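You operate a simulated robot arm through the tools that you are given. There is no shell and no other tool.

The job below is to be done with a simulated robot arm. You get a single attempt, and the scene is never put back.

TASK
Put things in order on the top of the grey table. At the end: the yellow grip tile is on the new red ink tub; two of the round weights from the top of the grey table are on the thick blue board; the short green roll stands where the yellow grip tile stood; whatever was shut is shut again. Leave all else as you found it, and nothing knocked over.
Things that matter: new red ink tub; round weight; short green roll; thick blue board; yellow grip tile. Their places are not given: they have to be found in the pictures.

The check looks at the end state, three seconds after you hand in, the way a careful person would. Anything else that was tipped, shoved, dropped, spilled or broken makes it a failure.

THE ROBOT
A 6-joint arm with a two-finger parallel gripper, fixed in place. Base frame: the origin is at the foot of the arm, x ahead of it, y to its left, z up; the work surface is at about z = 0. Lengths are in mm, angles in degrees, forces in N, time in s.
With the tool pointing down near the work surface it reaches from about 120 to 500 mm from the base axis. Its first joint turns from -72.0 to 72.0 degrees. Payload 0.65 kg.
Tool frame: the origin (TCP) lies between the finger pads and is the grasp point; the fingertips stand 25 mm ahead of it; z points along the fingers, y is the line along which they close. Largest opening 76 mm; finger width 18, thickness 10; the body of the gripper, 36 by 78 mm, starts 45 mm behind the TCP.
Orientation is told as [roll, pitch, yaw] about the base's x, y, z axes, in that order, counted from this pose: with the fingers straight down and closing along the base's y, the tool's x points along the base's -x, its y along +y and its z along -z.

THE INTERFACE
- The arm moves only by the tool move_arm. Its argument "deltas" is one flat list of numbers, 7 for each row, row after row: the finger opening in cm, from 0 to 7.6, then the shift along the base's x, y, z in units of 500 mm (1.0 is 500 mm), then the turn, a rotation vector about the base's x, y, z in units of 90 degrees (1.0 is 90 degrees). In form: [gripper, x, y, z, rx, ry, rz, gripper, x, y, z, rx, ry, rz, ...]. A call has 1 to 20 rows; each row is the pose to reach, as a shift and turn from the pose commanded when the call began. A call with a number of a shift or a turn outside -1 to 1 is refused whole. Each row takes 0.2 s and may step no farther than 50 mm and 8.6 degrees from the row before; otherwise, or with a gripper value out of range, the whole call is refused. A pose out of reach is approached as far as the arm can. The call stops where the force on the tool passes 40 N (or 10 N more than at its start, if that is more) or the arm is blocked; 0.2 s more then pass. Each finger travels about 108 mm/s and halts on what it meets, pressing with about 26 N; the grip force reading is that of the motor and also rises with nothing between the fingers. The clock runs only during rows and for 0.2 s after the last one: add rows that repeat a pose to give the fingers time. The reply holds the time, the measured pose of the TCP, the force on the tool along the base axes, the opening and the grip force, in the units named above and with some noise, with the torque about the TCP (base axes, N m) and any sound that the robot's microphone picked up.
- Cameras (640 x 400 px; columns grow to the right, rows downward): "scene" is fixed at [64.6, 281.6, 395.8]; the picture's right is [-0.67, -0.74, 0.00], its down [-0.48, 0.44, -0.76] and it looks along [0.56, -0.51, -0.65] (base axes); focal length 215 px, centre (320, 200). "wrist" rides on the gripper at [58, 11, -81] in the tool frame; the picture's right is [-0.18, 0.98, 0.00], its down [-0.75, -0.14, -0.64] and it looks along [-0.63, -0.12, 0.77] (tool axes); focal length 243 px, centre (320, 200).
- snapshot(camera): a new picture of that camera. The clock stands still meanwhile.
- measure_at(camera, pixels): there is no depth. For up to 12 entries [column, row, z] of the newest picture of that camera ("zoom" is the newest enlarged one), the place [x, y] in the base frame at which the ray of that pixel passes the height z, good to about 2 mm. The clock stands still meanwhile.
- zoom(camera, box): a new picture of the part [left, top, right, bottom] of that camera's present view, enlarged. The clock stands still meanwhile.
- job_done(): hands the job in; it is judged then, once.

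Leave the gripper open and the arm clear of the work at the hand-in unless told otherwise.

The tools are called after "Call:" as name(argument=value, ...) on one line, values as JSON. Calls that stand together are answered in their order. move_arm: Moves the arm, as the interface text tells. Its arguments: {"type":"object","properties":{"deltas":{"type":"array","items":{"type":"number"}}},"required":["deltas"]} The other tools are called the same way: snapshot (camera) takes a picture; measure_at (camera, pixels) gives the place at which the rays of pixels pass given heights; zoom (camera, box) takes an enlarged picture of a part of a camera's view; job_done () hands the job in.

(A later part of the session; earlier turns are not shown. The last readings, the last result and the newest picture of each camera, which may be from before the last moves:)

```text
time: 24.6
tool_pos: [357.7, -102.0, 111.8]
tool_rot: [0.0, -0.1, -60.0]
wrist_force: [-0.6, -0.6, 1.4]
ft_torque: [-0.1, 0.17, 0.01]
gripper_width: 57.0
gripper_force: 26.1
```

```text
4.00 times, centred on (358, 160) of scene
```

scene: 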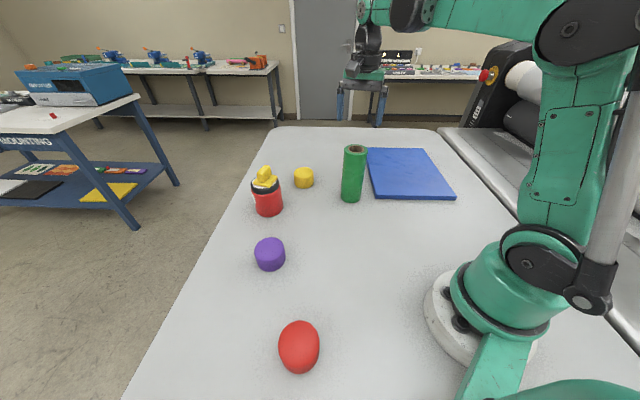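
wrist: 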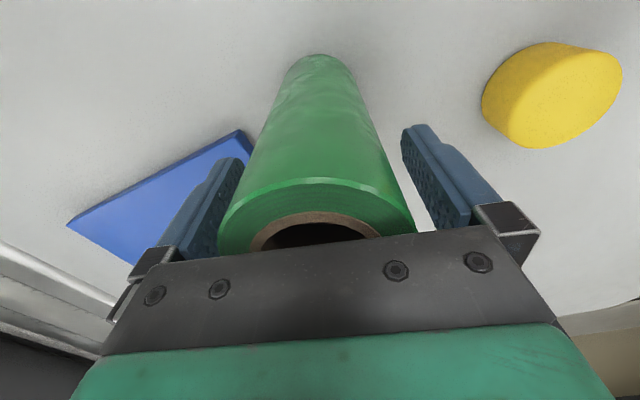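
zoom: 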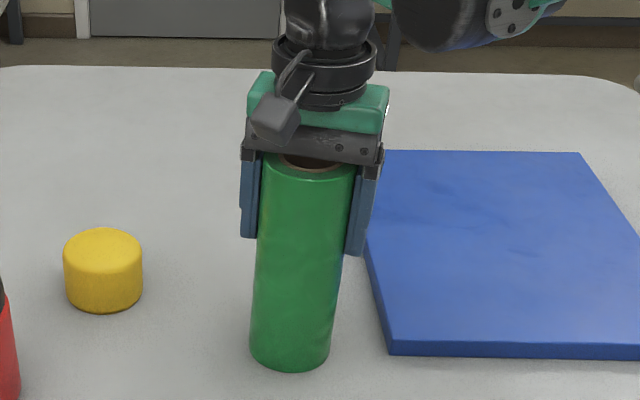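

Gripped at 57.0 mm with 26 N. I lift slowly to z ≈ 240 and look.

Call:
move_arm(deltas=[4.0, 0, 0, 0.01, 0, 0, 0, 4.0, 0, 0, 0.03, 0, 0, 0, 4.0, 0, 0, 0.06, 0, 0, 0, 4.0, 0, 0, 0.1, 0, 0, 0, 4.0, 0, 0, 0.15, 0, 0, 0, 4.0, 0, 0, 0.2, 0, 0, 0, 4.0, 0, 0, 0.24, 0, 0, 0, 4.0, 0, 0, 0.256, 0, 0, 0, 4.0, 0, 0, 0.256, 0, 0, 0])

Call:
snapshot(camera="scene")

Call:
snapshot(camera="wrist")

```text
time: 26.6
tool_pos: [357.8, -103.6, 241.4]
tool_rot: [0.1, 0.0, -60.0]
wrist_force: [0.8, -0.5, -3.0]
ft_torque: [-0.02, -0.01, -0.04]
gripper_width: 56.6
gripper_force: 26.1
```

```text
taken
```

scene: 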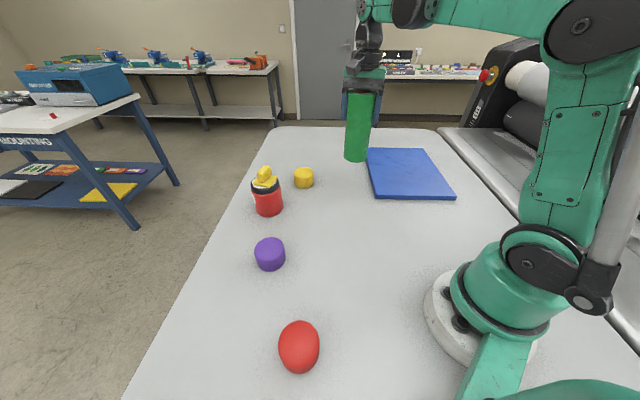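

```text
taken
```

wrist: 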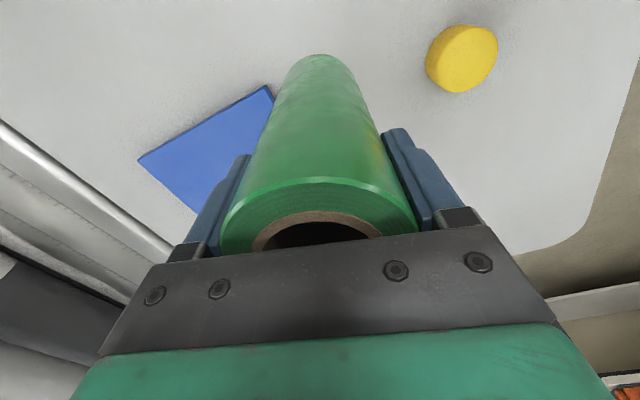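

The roll hangs straight, weighing about 3 N. I carry it to (260,335) at z ≈ 240; its underside at about z = 128 stays above everything on the way.

Call:
move_arm(deltas=[4.0, -0.007, 0.03, 0, 0, 0, 0, 4.0, -0.02, 0.09, 0, 0, 0, 0, 4.0, -0.0334, 0.15, 0, 0, 0, 0, 4.0, -0.0468, 0.21, 0, 0, 0, 0, 4.0, -0.06, 0.27, 0, 0, 0, 0, 4.0, -0.0735, 0.33, 0, 0, 0, 0, 4.0, -0.087, 0.39, 0, 0, 0, 0, 4.0, -0.1, 0.45, 0, 0, 0, 0, 4.0, -0.1135, 0.51, 0, 0, 0, 0, 4.0, -0.127, 0.57, 0, 0, 0, 0, 4.0, -0.14, 0.63, 0, 0, 0, 0, 4.0, -0.1535, 0.69, 0, 0, 0, 0, 4.0, -0.167, 0.75, 0, 0, 0, 0, 4.0, -0.18, 0.81, 0, 0, 0, 0, 4.0, -0.189, 0.85, 0, 0, 0, 0, 4.0, -0.195, 0.875, 0, 0, 0, 0, 4.0, -0.195, 0.875, 0, 0, 0, 0])

Call:
snapshot(camera="scene")

Call:
snapshot(camera="wrist")

```text
time: 30.2
tool_pos: [260.3, 336.0, 240.9]
tool_rot: [0.1, 0.0, -60.0]
wrist_force: [-0.8, 0.5, -2.9]
ft_torque: [-0.02, -0.04, -0.04]
gripper_width: 56.5
gripper_force: 26.0
```

```text
taken
```

scene: 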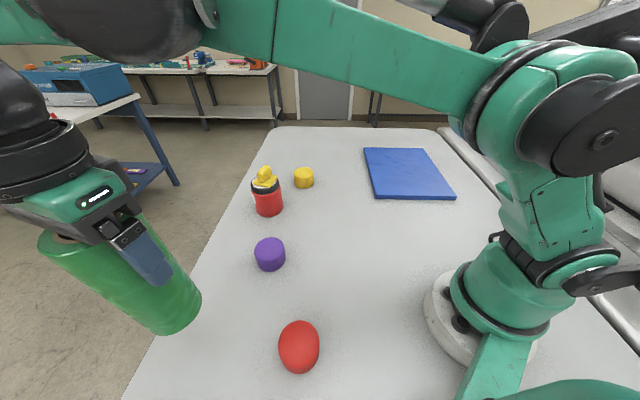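

```text
taken
```

wrist: 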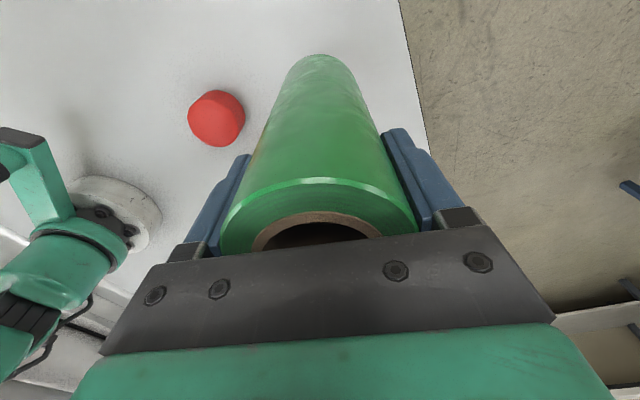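

The roll is above the tile's old spot at (260.3, 336). I lower it to about 4 mm above the table, then the last millimetres slowly.

Call:
move_arm(deltas=[4.0, 0, -0.001, -0.02, 0, 0, 0, 4.0, 0, -0.001, -0.06, 0, 0, 0, 4.0, 0, -0.001, -0.1, 0, 0, 0, 4.0, 0, -0.001, -0.14, 0, 0, 0, 4.0, 0, -0.001, -0.18, 0, 0, 0, 4.0, 0, -0.001, -0.21, 0, 0, 0, 4.0, 0, -0.001, -0.235, 0, 0, 0, 4.0, 0, -0.001, -0.247, 0, 0, 0, 4.0, 0, -0.001, -0.251, 0, 0, 0, 4.0, 0, -0.001, -0.254, 0, 0, 0, 4.0, 0, -0.001, -0.254, 0, 0, 0])

Call:
snapshot(camera="scene")

```text
time: 32.6
tool_pos: [259.9, 333.8, 113.3]
tool_rot: [0.1, 0.0, -60.0]
wrist_force: [0.3, -1.5, -2.1]
ft_torque: [0.03, 0.02, -0.01]
gripper_width: 56.7
gripper_force: 25.6
```

```text
taken
```

scene: 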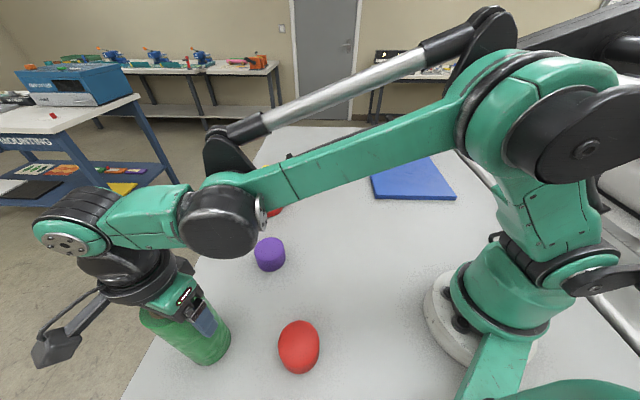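

No contact yet (the force is still about the roll's weight). I lower 1 mm at a time for up to 2.5 mm more.

Call:
move_arm(deltas=[4.0, 0, 0, -0.001, 0, 0, 0, 4.0, 0, 0, -0.002, 0, 0, 0, 4.0, 0, 0, -0.003, 0, 0, 0, 4.0, 0, 0, -0.003, 0, 0, 0])

```text
time: 33.6
tool_pos: [260.7, 334.7, 112.5]
tool_rot: [0.1, 0.0, -60.1]
wrist_force: [0.9, -0.6, -3.7]
ft_torque: [-0.04, 0.02, 0.01]
gripper_width: 56.8
gripper_force: 26.1
```

Still hanging. I go another 2 mm down.

Call:
move_arm(deltas=[4.0, 0, 0, -0.001, 0, 0, 0, 4.0, 0, 0, -0.002, 0, 0, 0, 4.0, 0, 0, -0.003, 0, 0, 0, 4.0, 0, 0, -0.003, 0, 0, 0])

```text
time: 34.6
tool_pos: [260.5, 334.2, 110.5]
tool_rot: [0.0, 0.0, -60.0]
wrist_force: [-2.8, -0.7, 28.1]
ft_torque: [-0.16, 0.2, -0.04]
gripper_width: 57.0
gripper_force: 25.5
```

The roll is on the table (28 N up). I ease up 0.8 mm to take off the push, and then open.

Call:
move_arm(deltas=[4.0, 0, 0, 0.0016, 0, 0, 0, 4.0, 0, 0, 0.0016, 0, 0, 0])

```text
time: 35.2
tool_pos: [260.7, 334.4, 111.4]
tool_rot: [0.1, 0.0, -60.0]
wrist_force: [0.5, 0.4, -2.9]
ft_torque: [-0.04, 0.0, 0.0]
gripper_width: 56.6
gripper_force: 26.1
```

Now it hangs within a fraction of a millimetre of the table. I lower 0.4 mm and open the fingers in steps.

Call:
move_arm(deltas=[4.0, 0, 0, -0.0008, 0, 0, 0, 5.7, 0, 0, -0.0008, 0, 0, 0, 6.0, 0, 0, -0.0008, 0, 0, 0, 6.6, 0, 0, -0.0008, 0, 0, 0, 7.6, 0, 0, -0.0008, 0, 0, 0, 7.6, 0, 0, -0.0008, 0, 0, 0])

Call:
snapshot(camera="wrist")

Call:
zoom(camera="scene", box=[120, 270, 280, 390])

```text
time: 36.6
tool_pos: [260.2, 334.0, 111.8]
tool_rot: [0.0, 0.0, -60.0]
wrist_force: [0.3, -1.3, 0.2]
ft_torque: [0.02, 0.0, 0.01]
gripper_width: 76.2
gripper_force: 0.1
```

```text
taken
```

wrist: 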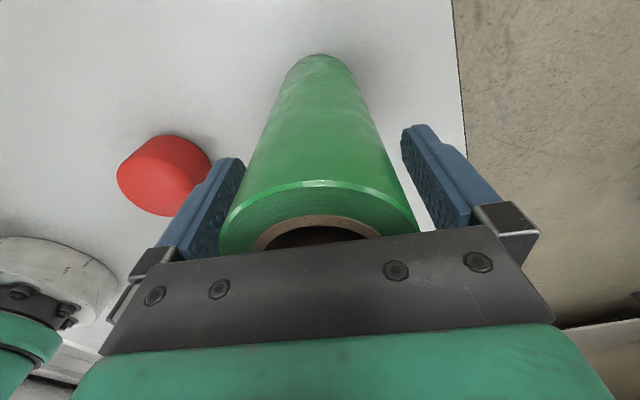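

```text
3.33 times, centred on (200, 330) of scene
```

zoom: 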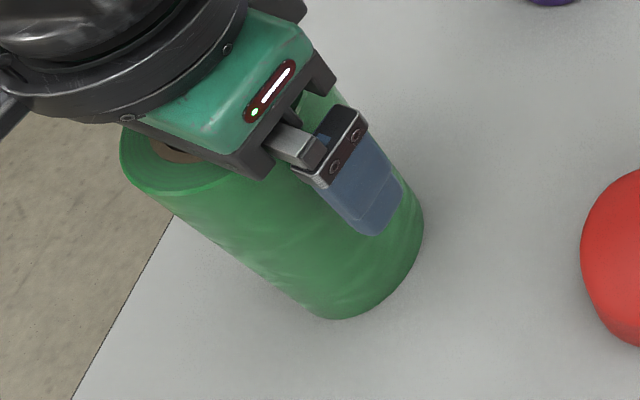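

The roll stands free with both fingers clear. I rise straight up by 110 mm.

Call:
move_arm(deltas=[7.6, 0, 0, 0.02, 0, 0, 0, 7.6, 0, 0, 0.05, 0, 0, 0, 7.6, 0, 0, 0.09, 0, 0, 0, 7.6, 0, 0, 0.14, 0, 0, 0, 7.6, 0, 0, 0.19, 0, 0, 0, 7.6, 0, 0, 0.23, 0, 0, 0, 7.6, 0, 0, 0.23, 0, 0, 0])

Call:
snapshot(camera="wrist")

Call:
zoom(camera="scene", box=[90, 230, 330, 390])

```text
time: 38.2
tool_pos: [259.3, 334.8, 225.8]
tool_rot: [0.0, 0.0, -60.1]
wrist_force: [0.9, -0.6, -0.1]
ft_torque: [-0.01, 0.01, 0.01]
gripper_width: 76.1
gripper_force: 0.0
```

```text
taken
```

wrist: 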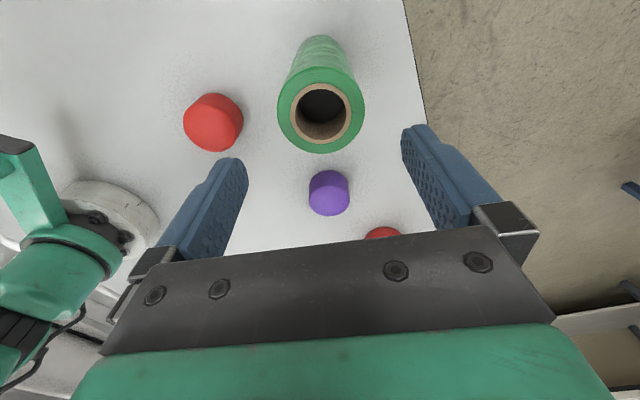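

```text
2.50 times, centred on (210, 310) of scene
```

zoom: 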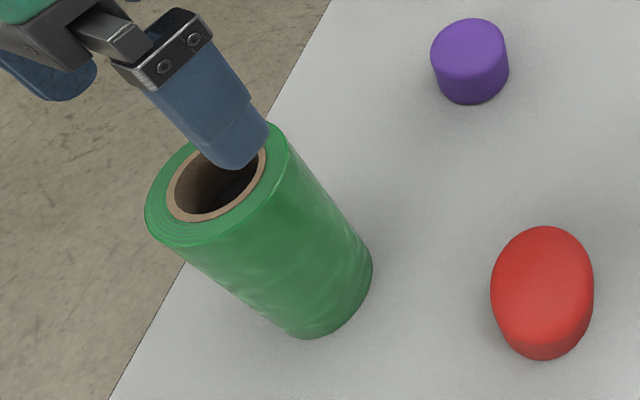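

The roll stands upright. I measure its bottom rim in this enlargement ((372,270), (358,305), (335,328), (305,338), (283,330)) to check that it stands where the tile was, at (260.5,335).

Call:
measure_at(camera="zoom", pixels=[[372, 270, 0], [366, 290, 0], [352, 312, 0], [335, 328, 0], [318, 336, 0], [300, 338, 0], [283, 330, 0]])

Call:
measure_at(camera="wrist", pixels=[[321, 110, 146], [277, 108, 146], [365, 112, 146], [213, 122, 30], [329, 185, 30]])

```text
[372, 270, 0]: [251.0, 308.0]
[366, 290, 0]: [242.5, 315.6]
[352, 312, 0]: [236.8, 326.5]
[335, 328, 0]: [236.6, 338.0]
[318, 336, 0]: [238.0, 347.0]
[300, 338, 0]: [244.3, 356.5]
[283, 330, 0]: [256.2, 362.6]
```

```text
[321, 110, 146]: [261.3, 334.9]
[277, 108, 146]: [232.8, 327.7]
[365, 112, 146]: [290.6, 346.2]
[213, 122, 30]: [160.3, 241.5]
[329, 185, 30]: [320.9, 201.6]
```

The roll stands at about (262,335), as wanted. Next is the purple weight near (334,177): I move over it, staying high until clear of the roll, and stop at z ≈ 150 to look.

Call:
move_arm(deltas=[7.6, 0.02, -0.043, 0, 0, 0, 0, 7.6, 0.05, -0.106, 0, 0, 0, 0, 7.6, 0.08, -0.17, -0.02, 0, 0, 0, 7.6, 0.11, -0.233, -0.07, 0, 0, 0, 7.6, 0.135, -0.286, -0.12, 0, 0, 0, 7.6, 0.149, -0.3156, -0.15, 0, 0, 0, 7.6, 0.149, -0.3156, -0.15, 0, 0, 0])

Call:
snapshot(camera="wrist")

Call:
snapshot(camera="scene")

```text
time: 39.8
tool_pos: [334.4, 176.7, 152.4]
tool_rot: [0.1, 0.0, -60.0]
wrist_force: [0.8, 0.5, -0.1]
ft_torque: [0.0, 0.04, 0.03]
gripper_width: 76.2
gripper_force: 0.1
```

```text
taken
```

wrist: 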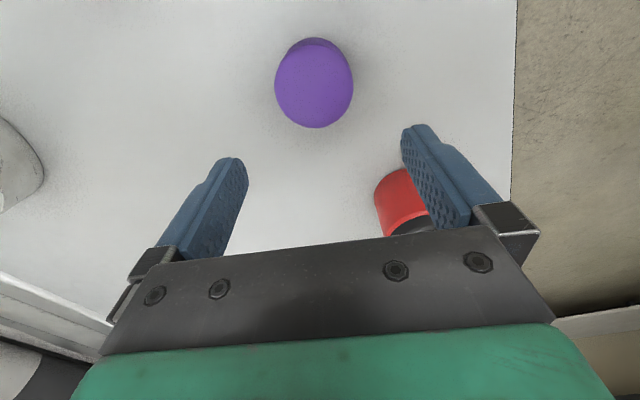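

```text
taken
```

scene: 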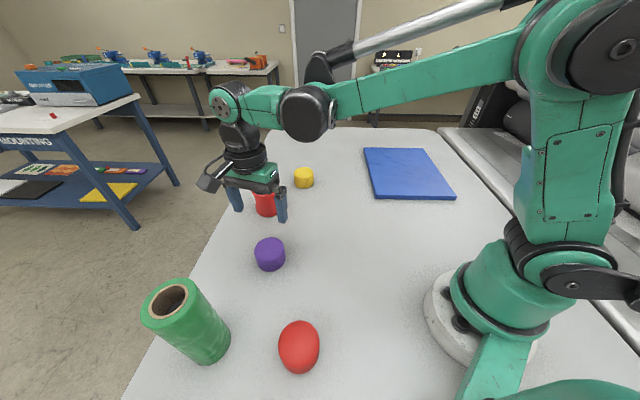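

The purple weight's top disc shows at (275..353, 46..128), centre near (314,87). I zoom in and measure it.

Call:
zoom(camera="wrist", box=[254, 30, 374, 140])

Call:
measure_at(camera="wrist", pixels=[[314, 87, 35], [275, 86, 33], [353, 87, 33], [316, 128, 33], [314, 46, 33], [300, 39, 0], [325, 38, 0]])

```text
3.64 times, centred on (314, 85) of wrist
```

zoom: 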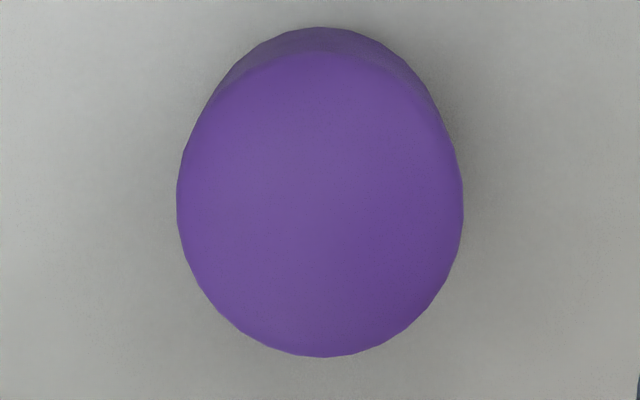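

```text
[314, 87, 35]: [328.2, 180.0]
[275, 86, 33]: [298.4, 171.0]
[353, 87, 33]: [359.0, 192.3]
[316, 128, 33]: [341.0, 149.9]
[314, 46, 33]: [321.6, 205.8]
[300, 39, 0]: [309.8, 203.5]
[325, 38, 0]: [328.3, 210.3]
```

The wrist view gives a centre of about (330,180), the scene view (334,177); I use (331,179). I go down to z ≈ 75, with the tips still above the weight's top, and check the centring.

Call:
move_arm(deltas=[7.6, -0.0064, 0.0044, -0.04, 0, 0, 0, 7.6, -0.0064, 0.0044, -0.09, 0, 0, 0, 7.6, -0.0064, 0.0044, -0.13, 0, 0, 0, 7.6, -0.0064, 0.0044, -0.154, 0, 0, 0, 7.6, -0.0064, 0.0044, -0.154, 0, 0, 0])

Call:
snapshot(camera="wrist")

Call:
zoom(camera="scene", box=[206, 200, 334, 290])

```text
time: 41.0
tool_pos: [330.7, 181.0, 74.2]
tool_rot: [0.1, -0.1, -60.0]
wrist_force: [0.4, -0.2, -0.1]
ft_torque: [-0.03, -0.01, 0.0]
gripper_width: 75.8
gripper_force: 0.1
```

```text
taken
```

wrist: 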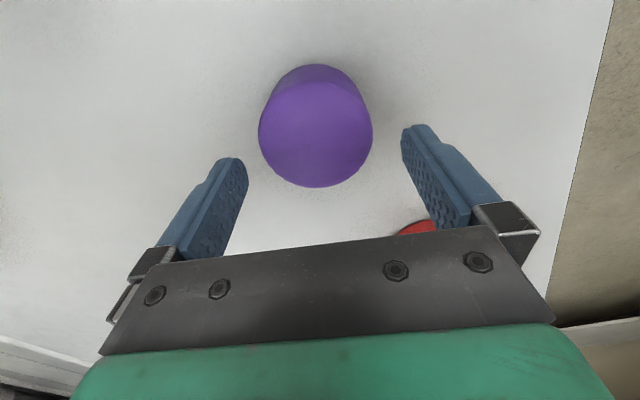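

```text
4.44 times, centred on (270, 245) of scene
```

zoom: 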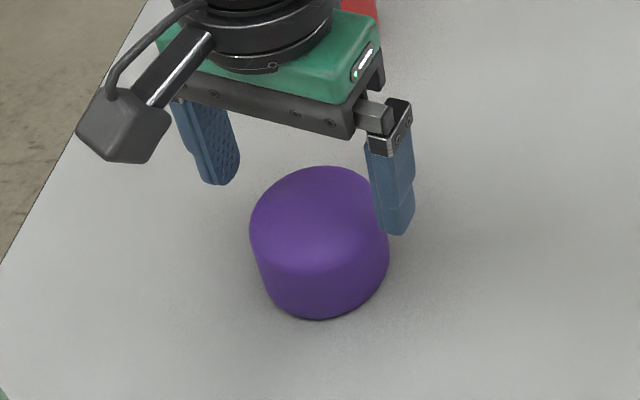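

I measure the disc centre again from here: left edge (258,130), right edge (372,130), lower edge (315,187), upper edge of the top face about (315,81).

Call:
measure_at(camera="wrist", pixels=[[315, 134, 35], [258, 130, 33], [372, 130, 33], [315, 187, 33], [315, 81, 33], [300, 66, 0], [330, 65, 0], [315, 64, 0]])

```text
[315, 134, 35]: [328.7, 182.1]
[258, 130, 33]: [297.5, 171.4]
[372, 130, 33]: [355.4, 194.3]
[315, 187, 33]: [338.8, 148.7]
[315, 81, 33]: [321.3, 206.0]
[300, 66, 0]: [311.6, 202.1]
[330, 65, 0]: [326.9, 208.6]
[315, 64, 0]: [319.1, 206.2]
```

The centre averages to about (329.5,180.5), about 1 mm from the tool axis. I shift 1 mm and go down to z ≈ 30 (tips about 5 mm above the table).

Call:
move_arm(deltas=[7.6, -0.002, -0.001, -0.02, 0, 0, 0, 7.6, -0.002, -0.001, -0.045, 0, 0, 0, 7.6, -0.002, -0.001, -0.065, 0, 0, 0, 7.6, -0.002, -0.001, -0.08, 0, 0, 0, 7.6, -0.002, -0.001, -0.087, 0, 0, 0, 7.6, -0.002, -0.001, -0.087, 0, 0, 0])

Call:
snapshot(camera="wrist")

Call:
zoom(camera="scene", box=[206, 200, 334, 290])

```text
time: 42.4
tool_pos: [330.9, 178.0, 32.2]
tool_rot: [0.1, 0.0, -60.0]
wrist_force: [0.3, -0.5, -0.4]
ft_torque: [0.01, 0.01, -0.02]
gripper_width: 76.1
gripper_force: 0.0
```

```text
taken
```

wrist: 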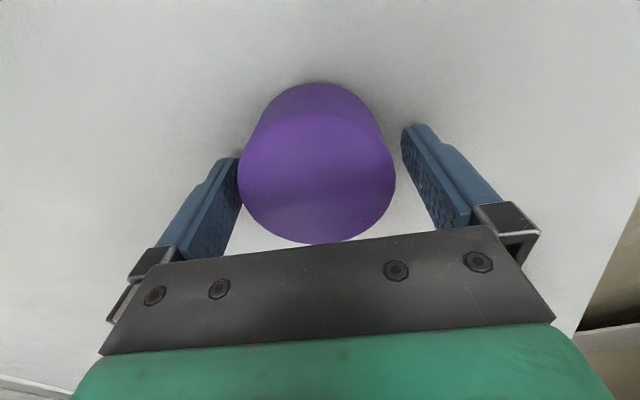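

```text
4.44 times, centred on (270, 245) of scene
```

zoom: 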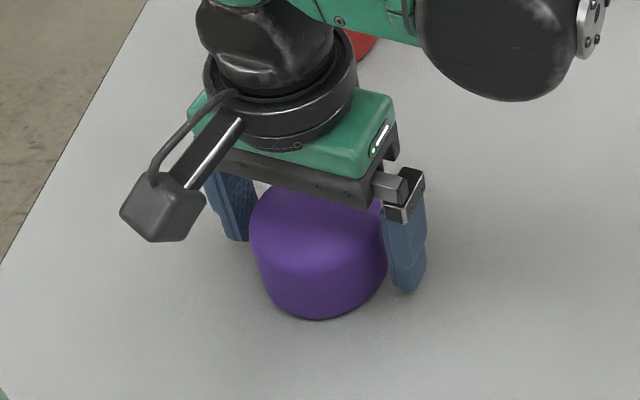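

The fingers are on both sides of the weight. I close gently and grip.

Call:
move_arm(deltas=[7.0, 0, 0, 0, 0, 0, 0, 6.5, 0, 0, 0, 0, 0, 0, 6.2, 0, 0, 0, 0, 0, 0, 5.9, 0, 0, 0, 0, 0, 0, 5.5, 0, 0, 0, 0, 0, 0, 4.0, 0, 0, 0, 0, 0, 0, 4.0, 0, 0, 0, 0, 0, 0, 4.0, 0, 0, 0, 0, 0, 0])

Call:
snapshot(camera="wrist")

```text
time: 44.2
tool_pos: [331.2, 179.4, 32.0]
tool_rot: [0.1, 0.0, -60.0]
wrist_force: [-2.5, -1.8, -0.2]
ft_torque: [-0.09, 0.13, 0.01]
gripper_width: 58.8
gripper_force: 26.0
```

```text
taken
```

wrist: 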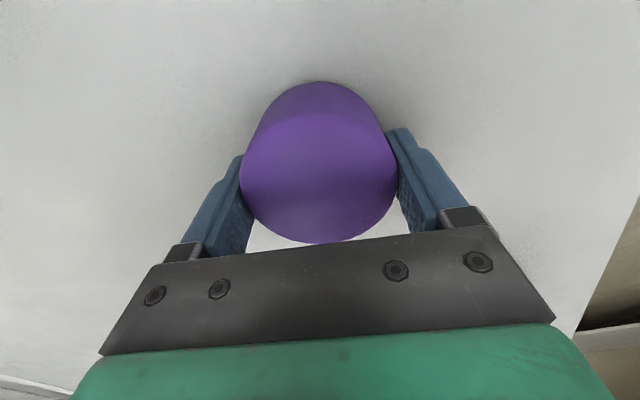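

Gripped at 58.8 mm. I lift slowly, watching the load.

Call:
move_arm(deltas=[4.0, 0, 0, 0.006, 0, 0, 0, 4.0, 0, 0, 0.016, 0, 0, 0, 4.0, 0, 0, 0.036, 0, 0, 0, 4.0, 0, 0, 0.07, 0, 0, 0, 4.0, 0, 0, 0.11, 0, 0, 0, 4.0, 0, 0, 0.16, 0, 0, 0, 4.0, 0, 0, 0.21, 0, 0, 0, 4.0, 0, 0, 0.24, 0, 0, 0, 4.0, 0, 0, 0.24, 0, 0, 0])

Call:
snapshot(camera="wrist")

Call:
snapshot(camera="scene")

```text
time: 46.2
tool_pos: [330.4, 179.0, 150.6]
tool_rot: [0.0, 0.0, -60.0]
wrist_force: [-0.4, -0.3, -3.0]
ft_torque: [-0.02, 0.02, -0.02]
gripper_width: 58.7
gripper_force: 26.3
```

```text
taken
```

wrist: 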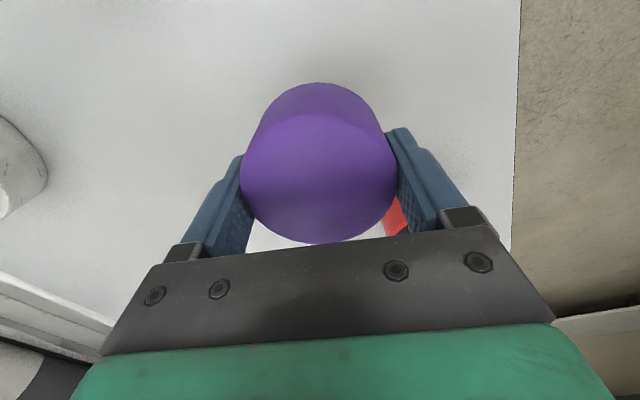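

```text
taken
```

scene: 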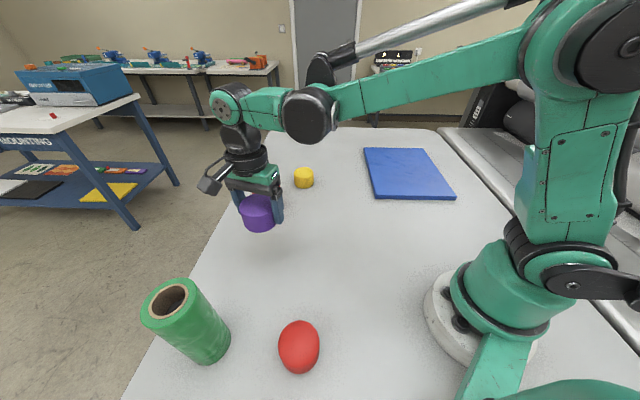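

It's held, with a load of about 3 N. Before carrying it over, I zoom the scene on the board (365..455, 148..200), now fully visible, to fix its corners.

Call:
zoom(camera="scene", box=[352, 135, 472, 210])

```text
5.33 times, centred on (412, 172) of scene
```

zoom: 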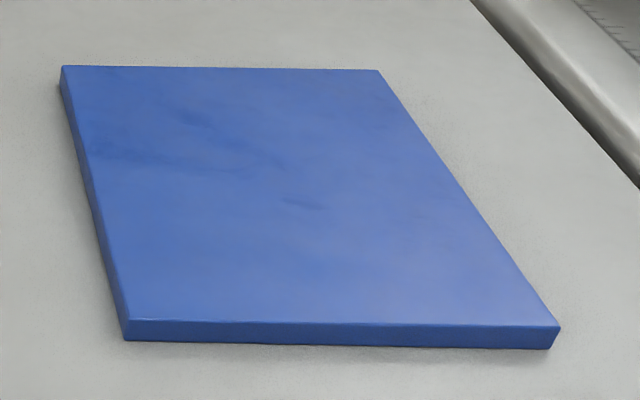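

The board's top corners are at (127,320), (62,66), (378,70) and (559,327), its bottom front corners at (125,341) and (551,349). I measure them, plus the table's right edge near (540,70) and (620,165).

Call:
measure_at(camera="zoom", pixels=[[125, 341, 0], [551, 349, 0], [127, 320, 12], [559, 327, 12], [127, 320, 15], [559, 327, 15], [62, 66, 15], [378, 70, 15], [62, 66, 12], [378, 70, 12], [540, 70, 0], [620, 165, 0]])

```text
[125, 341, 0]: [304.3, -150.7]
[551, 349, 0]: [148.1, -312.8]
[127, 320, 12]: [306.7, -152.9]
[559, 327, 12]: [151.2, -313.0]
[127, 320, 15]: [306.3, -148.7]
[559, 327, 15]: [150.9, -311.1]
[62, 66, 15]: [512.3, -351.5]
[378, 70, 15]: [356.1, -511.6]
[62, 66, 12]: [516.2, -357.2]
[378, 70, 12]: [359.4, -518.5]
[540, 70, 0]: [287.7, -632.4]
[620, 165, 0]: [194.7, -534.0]
```

The board measures about 289 × 225 mm, 14 mm thick, with corners near (305,-150), (512,-352), (356,-512), (149.5,-312). I will put the weights at (244.5,-321) and (310,-253), each well inside. I carry the purple one towards (244.5,-321) at z ≈ 150.

Call:
move_arm(deltas=[4.0, -0.005, -0.03, 0, 0, 0, 0, 4.0, -0.016, -0.095, 0, 0, 0, 0, 4.0, -0.028, -0.16, 0, 0, 0, 0, 4.0, -0.039, -0.225, 0, 0, 0, 0, 4.0, -0.05, -0.29, 0, 0, 0, 0, 4.0, -0.061, -0.355, 0, 0, 0, 0, 4.0, -0.073, -0.42, 0, 0, 0, 0, 4.0, -0.084, -0.485, 0, 0, 0, 0, 4.0, -0.095, -0.55, 0, 0, 0, 0, 4.0, -0.106, -0.615, 0, 0, 0, 0, 4.0, -0.118, -0.68, 0, 0, 0, 0, 4.0, -0.129, -0.745, 0, 0, 0, 0, 4.0, -0.14, -0.81, 0, 0, 0, 0, 4.0, -0.151, -0.875, 0, 0, 0, 0, 4.0, -0.162, -0.94, 0, 0, 0, 0, 4.0, -0.171, -0.99, 0, 0, 0, 0, 4.0, -0.172, -0.998, 0, 0, 0, 0, 4.0, -0.172, -0.998, 0, 0, 0, 0])

Call:
snapshot(camera="wrist")

Call:
snapshot(camera="scene")

```text
time: 50.0
tool_pos: [243.1, -320.7, 151.3]
tool_rot: [-0.1, 0.0, -60.0]
wrist_force: [0.5, -0.4, -3.2]
ft_torque: [0.02, -0.01, -0.01]
gripper_width: 58.9
gripper_force: 26.6
```

```text
taken
```

wrist: 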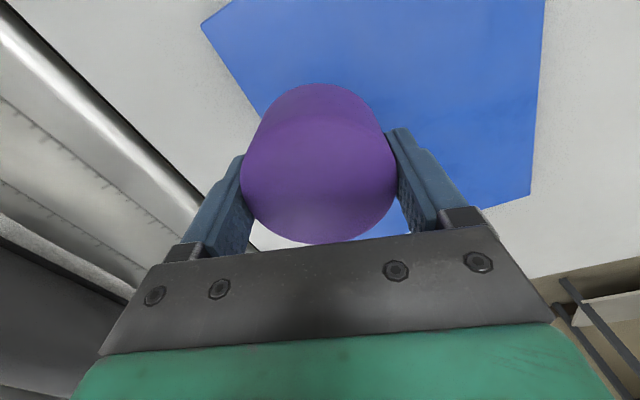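

```text
taken
```

scene: 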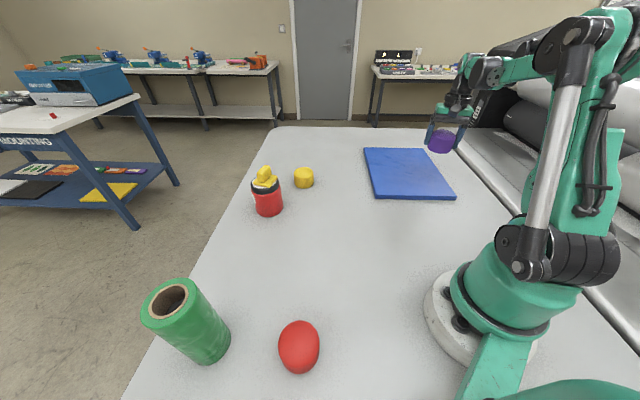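

The weight is over the board: the point under the TCP is near (319,88) in the wrist picture, about 64 mm inside the left edge. It should touch down at TCP z ≈ 46. I lower it to about 50 first.

Call:
move_arm(deltas=[4.0, 0.002, -0.001, -0.03, 0, 0, 0, 4.0, 0.002, -0.001, -0.07, 0, 0, 0, 4.0, 0.002, -0.001, -0.11, 0, 0, 0, 4.0, 0.002, -0.001, -0.15, 0, 0, 0, 4.0, 0.002, -0.001, -0.18, 0, 0, 0, 4.0, 0.002, -0.001, -0.194, 0, 0, 0, 4.0, 0.002, -0.001, -0.2, 0, 0, 0, 4.0, 0.002, -0.001, -0.2, 0, 0, 0])

Call:
zoom(camera="scene", box=[352, 115, 480, 210])

```text
time: 51.8
tool_pos: [245.8, -319.5, 50.7]
tool_rot: [0.1, 0.0, -60.0]
wrist_force: [-0.7, -0.8, -4.1]
ft_torque: [-0.01, 0.02, -0.03]
gripper_width: 59.0
gripper_force: 26.2
```

```text
4.21 times, centred on (416, 162) of scene
```

zoom: 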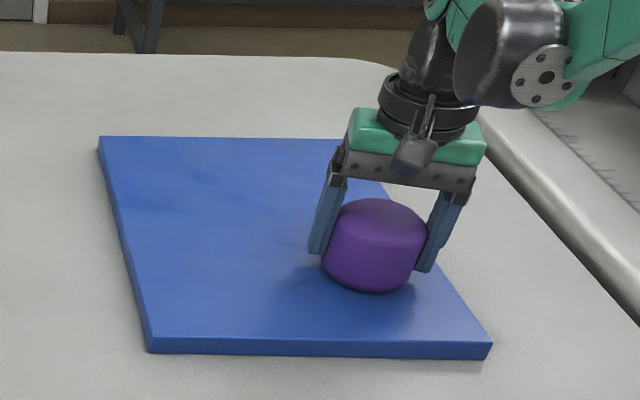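

It's just above the board, in a good place. I lower it 1 mm per row for 4 mm and check the force.

Call:
move_arm(deltas=[4.0, 0, 0, -0.002, 0, 0, 0, 4.0, 0, 0, -0.004, 0, 0, 0, 4.0, 0, 0, -0.006, 0, 0, 0, 4.0, 0, 0, -0.008, 0, 0, 0, 4.0, 0, 0, -0.008, 0, 0, 0])

```text
time: 53.0
tool_pos: [244.8, -320.2, 46.4]
tool_rot: [0.0, 0.1, -60.1]
wrist_force: [-2.9, 3.6, 20.2]
ft_torque: [0.12, 0.05, -0.03]
gripper_width: 58.9
gripper_force: 25.4
```

It touched down (20 N up at z = 46.4). I ease up 0.5 mm and open the fingers.

Call:
move_arm(deltas=[4.0, 0, 0, 0.001, 0, 0, 0, 5.8, 0, 0, 0.001, 0, 0, 0, 6.2, 0, 0, 0.001, 0, 0, 0, 6.8, 0, 0, 0.001, 0, 0, 0, 7.6, 0, 0, 0.001, 0, 0, 0, 7.6, 0, 0, 0.001, 0, 0, 0])

Call:
zoom(camera="scene", box=[352, 115, 480, 210])

Call:
snapshot(camera="wrist")

```text
time: 54.4
tool_pos: [246.5, -319.8, 48.1]
tool_rot: [0.1, -0.1, -60.1]
wrist_force: [0.0, 0.0, 0.1]
ft_torque: [0.0, 0.01, 0.0]
gripper_width: 75.8
gripper_force: 0.1
```

```text
4.21 times, centred on (416, 162) of scene
```

zoom: 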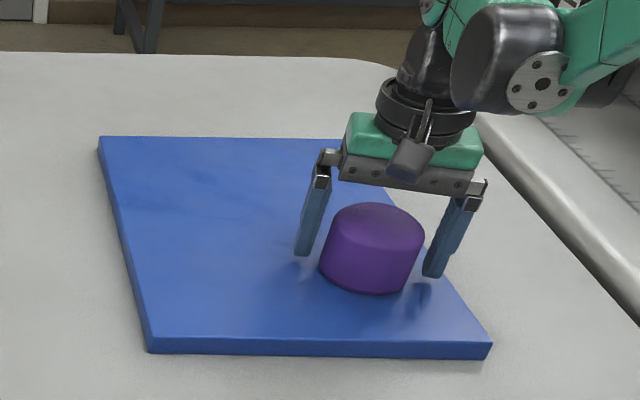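

```text
taken
```

wrist: 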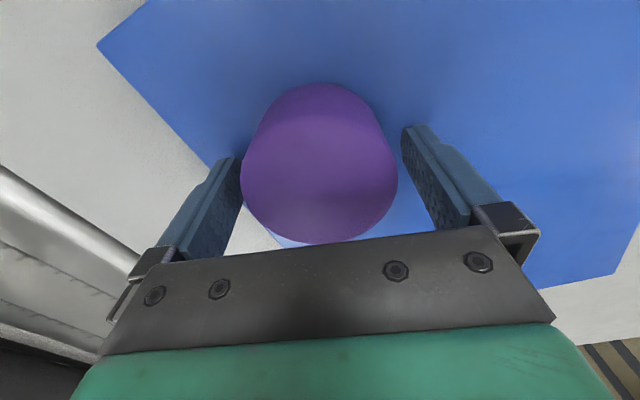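

The purple weight stands on the board and the fingers are clear. I rise straight up, then swing back towards the middle on the way to the red weight.

Call:
move_arm(deltas=[7.6, 0, 0, 0.03, 0, 0, 0, 7.6, 0, 0, 0.08, 0, 0, 0, 7.6, 0, 0, 0.15, 0, 0, 0, 7.6, 0, 0, 0.23, 0, 0, 0, 7.6, 0.02, 0.05, 0.26, 0, 0, 0, 7.6, 0.04, 0.13, 0.26, 0, 0, 0, 7.6, 0.06, 0.21, 0.26, 0, 0, 0, 7.6, 0.08, 0.29, 0.26, 0, 0, 0, 7.6, 0.1, 0.37, 0.26, 0, 0, 0, 7.6, 0.12, 0.45, 0.26, 0, 0, 0, 7.6, 0.14, 0.53, 0.26, 0, 0, 0, 7.6, 0.15, 0.6, 0.26, 0, 0, 0, 7.6, 0.15, 0.64, 0.26, 0, 0, 0])

Call:
snapshot(camera="scene")

```text
time: 57.2
tool_pos: [320.7, -0.1, 176.9]
tool_rot: [0.1, -0.1, -60.0]
wrist_force: [0.7, 0.3, -0.2]
ft_torque: [-0.01, 0.02, 0.0]
gripper_width: 76.1
gripper_force: 0.0
```

```text
taken
```

scene: 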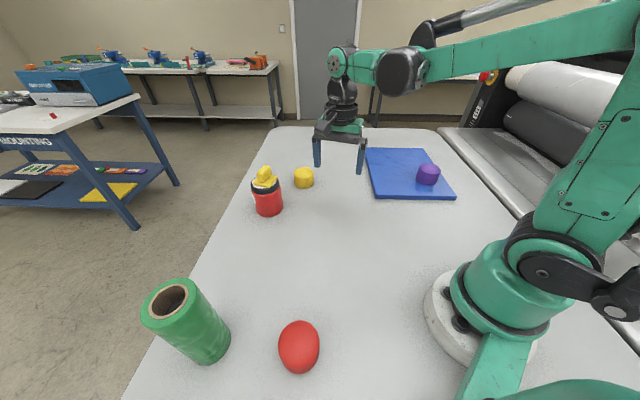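

The purple weight stands on the board at (427,173) in the scene picture. Now I move on to the red weight near (162,236), to z ≈ 150.

Call:
move_arm(deltas=[7.6, -0.02, 0.03, 0, 0, 0, 0, 7.6, -0.06, 0.09, 0, 0, 0, 0, 7.6, -0.1, 0.15, 0, 0, 0, 0, 7.6, -0.14, 0.21, -0.01, 0, 0, 0, 7.6, -0.18, 0.27, -0.02, 0, 0, 0, 7.6, -0.22, 0.33, -0.03, 0, 0, 0, 7.6, -0.26, 0.388, -0.04, 0, 0, 0, 7.6, -0.3, 0.445, -0.05, 0, 0, 0, 7.6, -0.317, 0.472, -0.054, 0, 0, 0, 7.6, -0.317, 0.472, -0.054, 0, 0, 0])

Call:
snapshot(camera="wrist")

Call:
snapshot(camera="scene")

```text
time: 59.4
tool_pos: [160.9, 235.7, 150.6]
tool_rot: [0.0, 0.0, -60.0]
wrist_force: [-0.8, 0.8, -0.4]
ft_torque: [0.02, 0.0, 0.03]
gripper_width: 76.1
gripper_force: 0.0
```

```text
taken
```

wrist: 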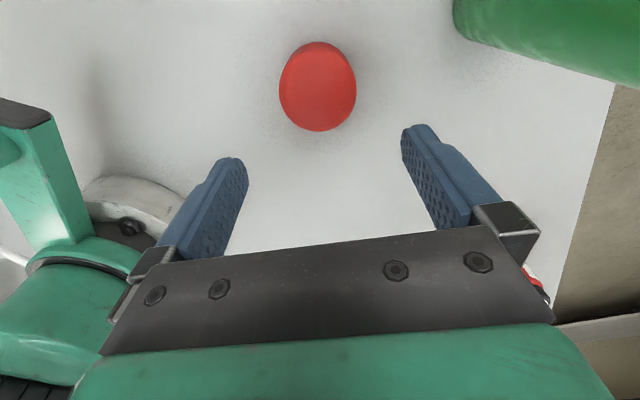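

```text
taken
```

scene: 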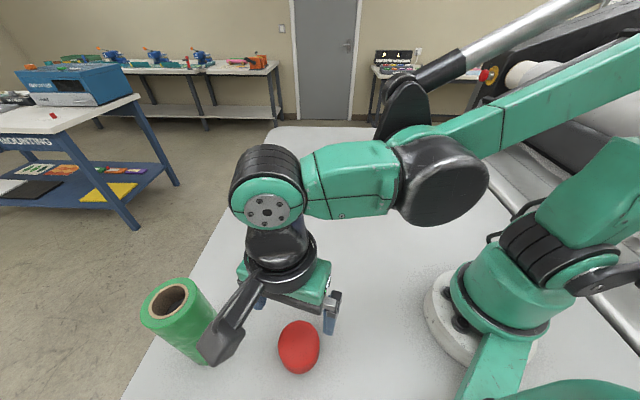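

The red weight shows at (278..357, 42..132) in the wrist picture. I zoom in and measure.

Call:
zoom(camera="wrist", box=[258, 32, 378, 142])

Call:
measure_at(camera="wrist", pixels=[[318, 91, 33], [278, 90, 30], [357, 90, 30], [318, 132, 30], [318, 51, 30], [305, 43, 0], [330, 43, 0]])

```text
3.64 times, centred on (318, 87) of wrist
```

zoom: 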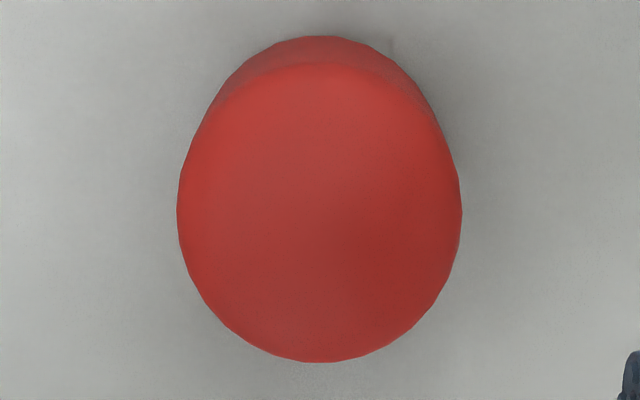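

```text
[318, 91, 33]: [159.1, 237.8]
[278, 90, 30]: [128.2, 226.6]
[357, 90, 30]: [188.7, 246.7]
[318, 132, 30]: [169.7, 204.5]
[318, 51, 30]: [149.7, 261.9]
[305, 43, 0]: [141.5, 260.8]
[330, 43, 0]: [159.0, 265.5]
```

Its centre is at about (160,236), right under the tool axis. I go down to z ≈ 72 and check.

Call:
move_arm(deltas=[7.6, -0.001, 0, -0.04, 0, 0, 0, 7.6, -0.001, 0, -0.09, 0, 0, 0, 7.6, -0.001, 0, -0.13, 0, 0, 0, 7.6, -0.001, 0, -0.154, 0, 0, 0, 7.6, -0.001, 0, -0.154, 0, 0, 0])

Call:
snapshot(camera="wrist")

Call:
snapshot(camera="scene")

```text
time: 60.6
tool_pos: [160.6, 235.5, 73.3]
tool_rot: [0.1, 0.0, -60.1]
wrist_force: [1.1, 0.1, -1.0]
ft_torque: [-0.01, 0.0, -0.01]
gripper_width: 75.9
gripper_force: 0.0
```

```text
taken
```

wrist: 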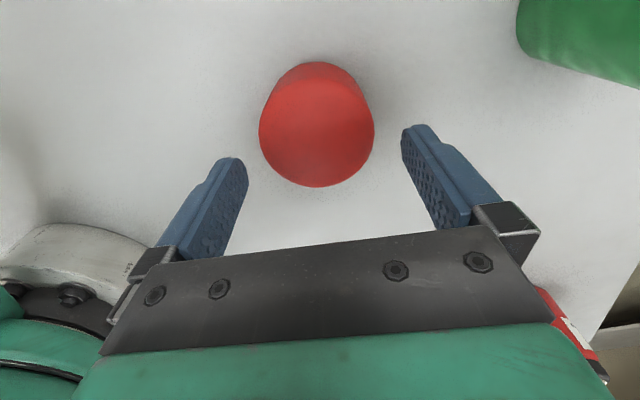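

```text
taken
```

scene: 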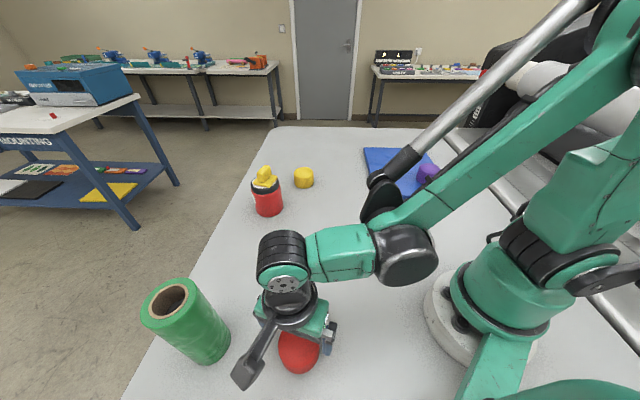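

It's centred (columns 259..374, as with the purple one). I go down to z ≈ 31.

Call:
move_arm(deltas=[7.6, -0.001, 0, -0.02, 0, 0, 0, 7.6, -0.001, 0, -0.045, 0, 0, 0, 7.6, -0.001, 0, -0.065, 0, 0, 0, 7.6, -0.001, 0, -0.078, 0, 0, 0, 7.6, -0.001, 0, -0.084, 0, 0, 0, 7.6, -0.001, 0, -0.084, 0, 0, 0])

Call:
snapshot(camera="wrist")

```text
time: 62.0
tool_pos: [162.0, 234.6, 30.6]
tool_rot: [0.0, 0.0, -60.0]
wrist_force: [-0.4, 0.4, 0.2]
ft_torque: [-0.01, 0.02, -0.01]
gripper_width: 75.9
gripper_force: 0.0
```

```text
taken
```

wrist: 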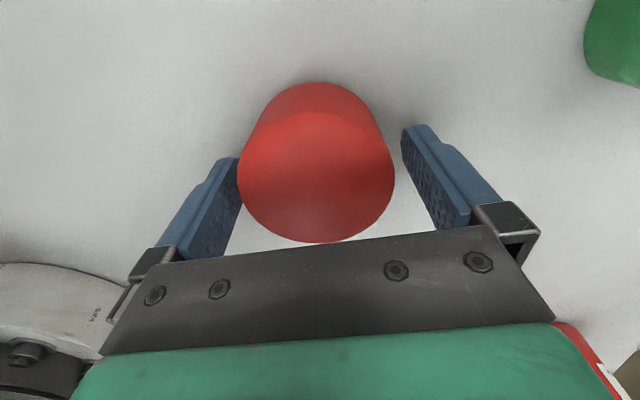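

The red weight is between the fingers. I close gently and grip.

Call:
move_arm(deltas=[7.0, 0, 0, 0, 0, 0, 0, 6.5, 0, 0, 0, 0, 0, 0, 6.2, 0, 0, 0, 0, 0, 0, 5.9, 0, 0, 0, 0, 0, 0, 5.5, 0, 0, 0, 0, 0, 0, 4.0, 0, 0, 0, 0, 0, 0, 4.0, 0, 0, 0, 0, 0, 0, 4.0, 0, 0, 0, 0, 0, 0])

```text
time: 63.8
tool_pos: [161.1, 235.7, 31.2]
tool_rot: [0.0, 0.1, -60.0]
wrist_force: [-3.1, -1.5, -0.9]
ft_torque: [-0.13, 0.19, 0.02]
gripper_width: 58.4
gripper_force: 26.1
```

Gripped at 58.4 mm. I lift it slowly to z ≈ 150.

Call:
move_arm(deltas=[4.0, 0, 0, 0.006, 0, 0, 0, 4.0, 0, 0, 0.016, 0, 0, 0, 4.0, 0, 0, 0.036, 0, 0, 0, 4.0, 0, 0, 0.07, 0, 0, 0, 4.0, 0, 0, 0.11, 0, 0, 0, 4.0, 0, 0, 0.16, 0, 0, 0, 4.0, 0, 0, 0.21, 0, 0, 0, 4.0, 0, 0, 0.25, 0, 0, 0, 4.0, 0, 0, 0.25, 0, 0, 0])

Call:
snapshot(camera="wrist")

```text
time: 65.8
tool_pos: [160.8, 235.3, 156.4]
tool_rot: [0.1, 0.0, -60.0]
wrist_force: [-0.4, 0.6, -3.5]
ft_torque: [-0.03, 0.02, -0.02]
gripper_width: 58.5
gripper_force: 25.8
```

```text
taken
```

wrist: 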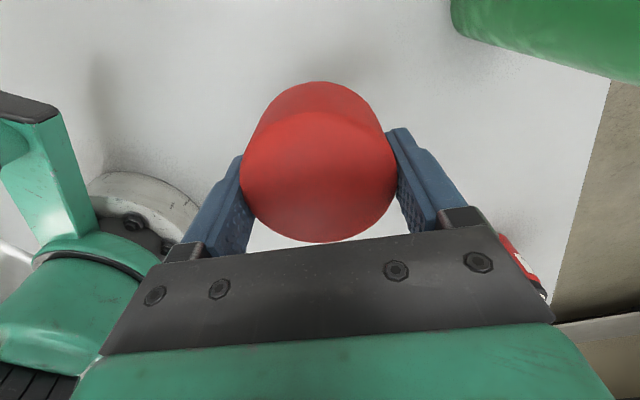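

The red weight is held (about 3.5 N). I carry it to (316,-247) at z ≈ 156, well clear of the purple one at (245.5,-320).

Call:
move_arm(deltas=[4.0, 0.01, -0.03, 0, 0, 0, 0, 4.0, 0.029, -0.09, 0, 0, 0, 0, 4.0, 0.048, -0.15, 0, 0, 0, 0, 4.0, 0.067, -0.21, 0, 0, 0, 0, 4.0, 0.087, -0.27, 0, 0, 0, 0, 4.0, 0.106, -0.33, 0, 0, 0, 0, 4.0, 0.125, -0.39, 0, 0, 0, 0, 4.0, 0.145, -0.45, 0, 0, 0, 0, 4.0, 0.164, -0.51, 0, 0, 0, 0, 4.0, 0.183, -0.57, 0, 0, 0, 0, 4.0, 0.202, -0.63, 0, 0, 0, 0, 4.0, 0.222, -0.69, 0, 0, 0, 0, 4.0, 0.241, -0.75, 0, 0, 0, 0, 4.0, 0.26, -0.81, 0, 0, 0, 0, 4.0, 0.28, -0.87, 0, 0, 0, 0, 4.0, 0.299, -0.93, 0, 0, 0, 0, 4.0, 0.309, -0.962, 0, 0, 0, 0, 4.0, 0.31, -0.965, 0, 0, 0, 0, 4.0, 0.31, -0.965, 0, 0, 0, 0])

Call:
snapshot(camera="wrist")

Call:
snapshot(camera="scene")

```text
time: 69.8
tool_pos: [316.2, -247.8, 156.3]
tool_rot: [-0.1, 0.1, -59.9]
wrist_force: [-0.2, 0.2, -2.9]
ft_torque: [-0.02, 0.01, 0.01]
gripper_width: 58.4
gripper_force: 26.2
```

```text
taken
```

wrist: 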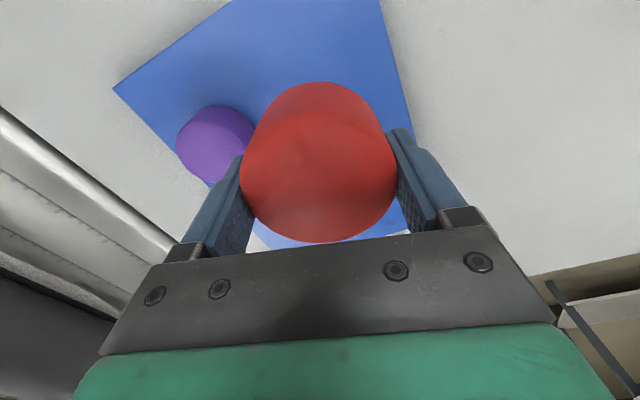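

```text
taken
```

scene: 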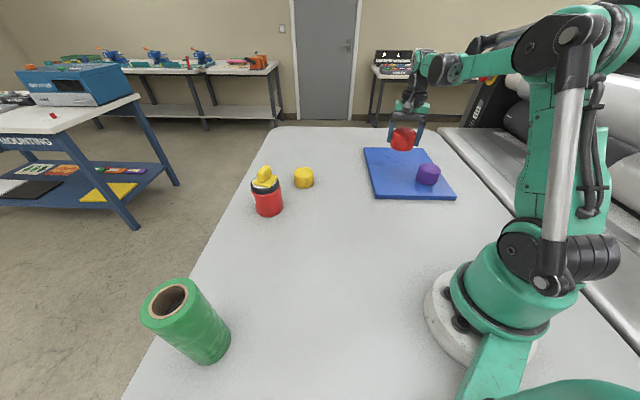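

Both weights will be well apart on the board. I lower the red one to about 4 mm above the board.

Call:
move_arm(deltas=[4.0, 0, 0, -0.03, 0, 0, 0, 4.0, 0, 0, -0.07, 0, 0, 0, 4.0, 0, 0, -0.11, 0, 0, 0, 4.0, 0, 0, -0.15, 0, 0, 0, 4.0, 0, 0, -0.18, 0, 0, 0, 4.0, 0, 0, -0.2, 0, 0, 0, 4.0, 0, 0, -0.212, 0, 0, 0, 4.0, 0, 0, -0.212, 0, 0, 0])

Call:
zoom(camera="scene", box=[352, 115, 480, 210])

```text
time: 71.6
tool_pos: [316.0, -249.2, 49.1]
tool_rot: [0.0, 0.0, -60.1]
wrist_force: [-0.5, -0.1, -3.4]
ft_torque: [-0.03, -0.01, 0.0]
gripper_width: 58.5
gripper_force: 26.2
```

```text
4.21 times, centred on (416, 162) of scene
```

zoom: 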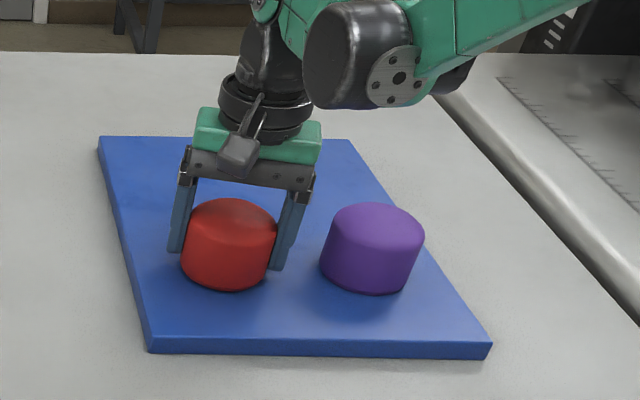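

There's room between the finger and the purple weight for the opening. I lower the last millimetres.

Call:
move_arm(deltas=[4.0, 0, 0, -0.002, 0, 0, 0, 4.0, 0, 0, -0.004, 0, 0, 0, 4.0, 0, 0, -0.006, 0, 0, 0, 4.0, 0, 0, -0.008, 0, 0, 0, 4.0, 0, 0, -0.008, 0, 0, 0])

```text
time: 72.7
tool_pos: [316.0, -247.3, 47.9]
tool_rot: [0.1, 0.0, -60.0]
wrist_force: [-0.4, 2.1, 14.8]
ft_torque: [0.07, -0.08, 0.04]
gripper_width: 58.8
gripper_force: 26.5
stopped in row 5: the force on the tool passed its limit at 44 N (the readings are from after the stop); the commanded pose is now the measured one
```

It touched down; the push passed 44 N and the call stopped, and 14.8 N remain. I ease up 0.5 mm and open the fingers in steps.

Call:
move_arm(deltas=[4.0, 0, 0, 0.001, 0, 0, 0, 4.0, 0, 0, 0.001, 0, 0, 0])

Call:
zoom(camera="scene", box=[352, 115, 480, 210])

```text
time: 73.3
tool_pos: [316.0, -247.8, 47.7]
tool_rot: [0.0, 0.0, -60.1]
wrist_force: [0.4, 0.1, -3.4]
ft_torque: [0.01, -0.04, -0.02]
gripper_width: 58.3
gripper_force: 25.6
```

```text
4.21 times, centred on (416, 162) of scene
```

zoom: 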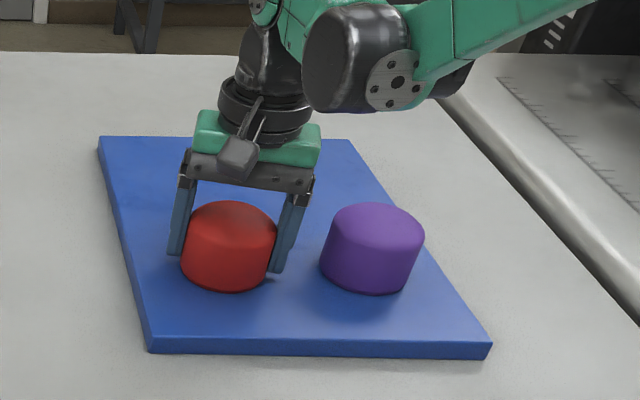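

The weight hangs free again, a millimetre or so above the board. I lower in 0.5 mm rows by 1.5 mm.

Call:
move_arm(deltas=[4.0, 0, 0, -0.001, 0, 0, 0, 4.0, 0, 0, -0.002, 0, 0, 0, 4.0, 0, 0, -0.003, 0, 0, 0, 4.0, 0, 0, -0.003, 0, 0, 0])

```text
time: 74.1
tool_pos: [316.6, -248.4, 46.5]
tool_rot: [0.0, 0.1, -60.1]
wrist_force: [0.2, 0.0, 14.5]
ft_torque: [0.06, -0.06, 0.05]
gripper_width: 58.5
gripper_force: 26.1
stopped in row 4: the force on the tool passed its limit at 44 N (the readings are from after the stop); the commanded pose is now the measured one
```

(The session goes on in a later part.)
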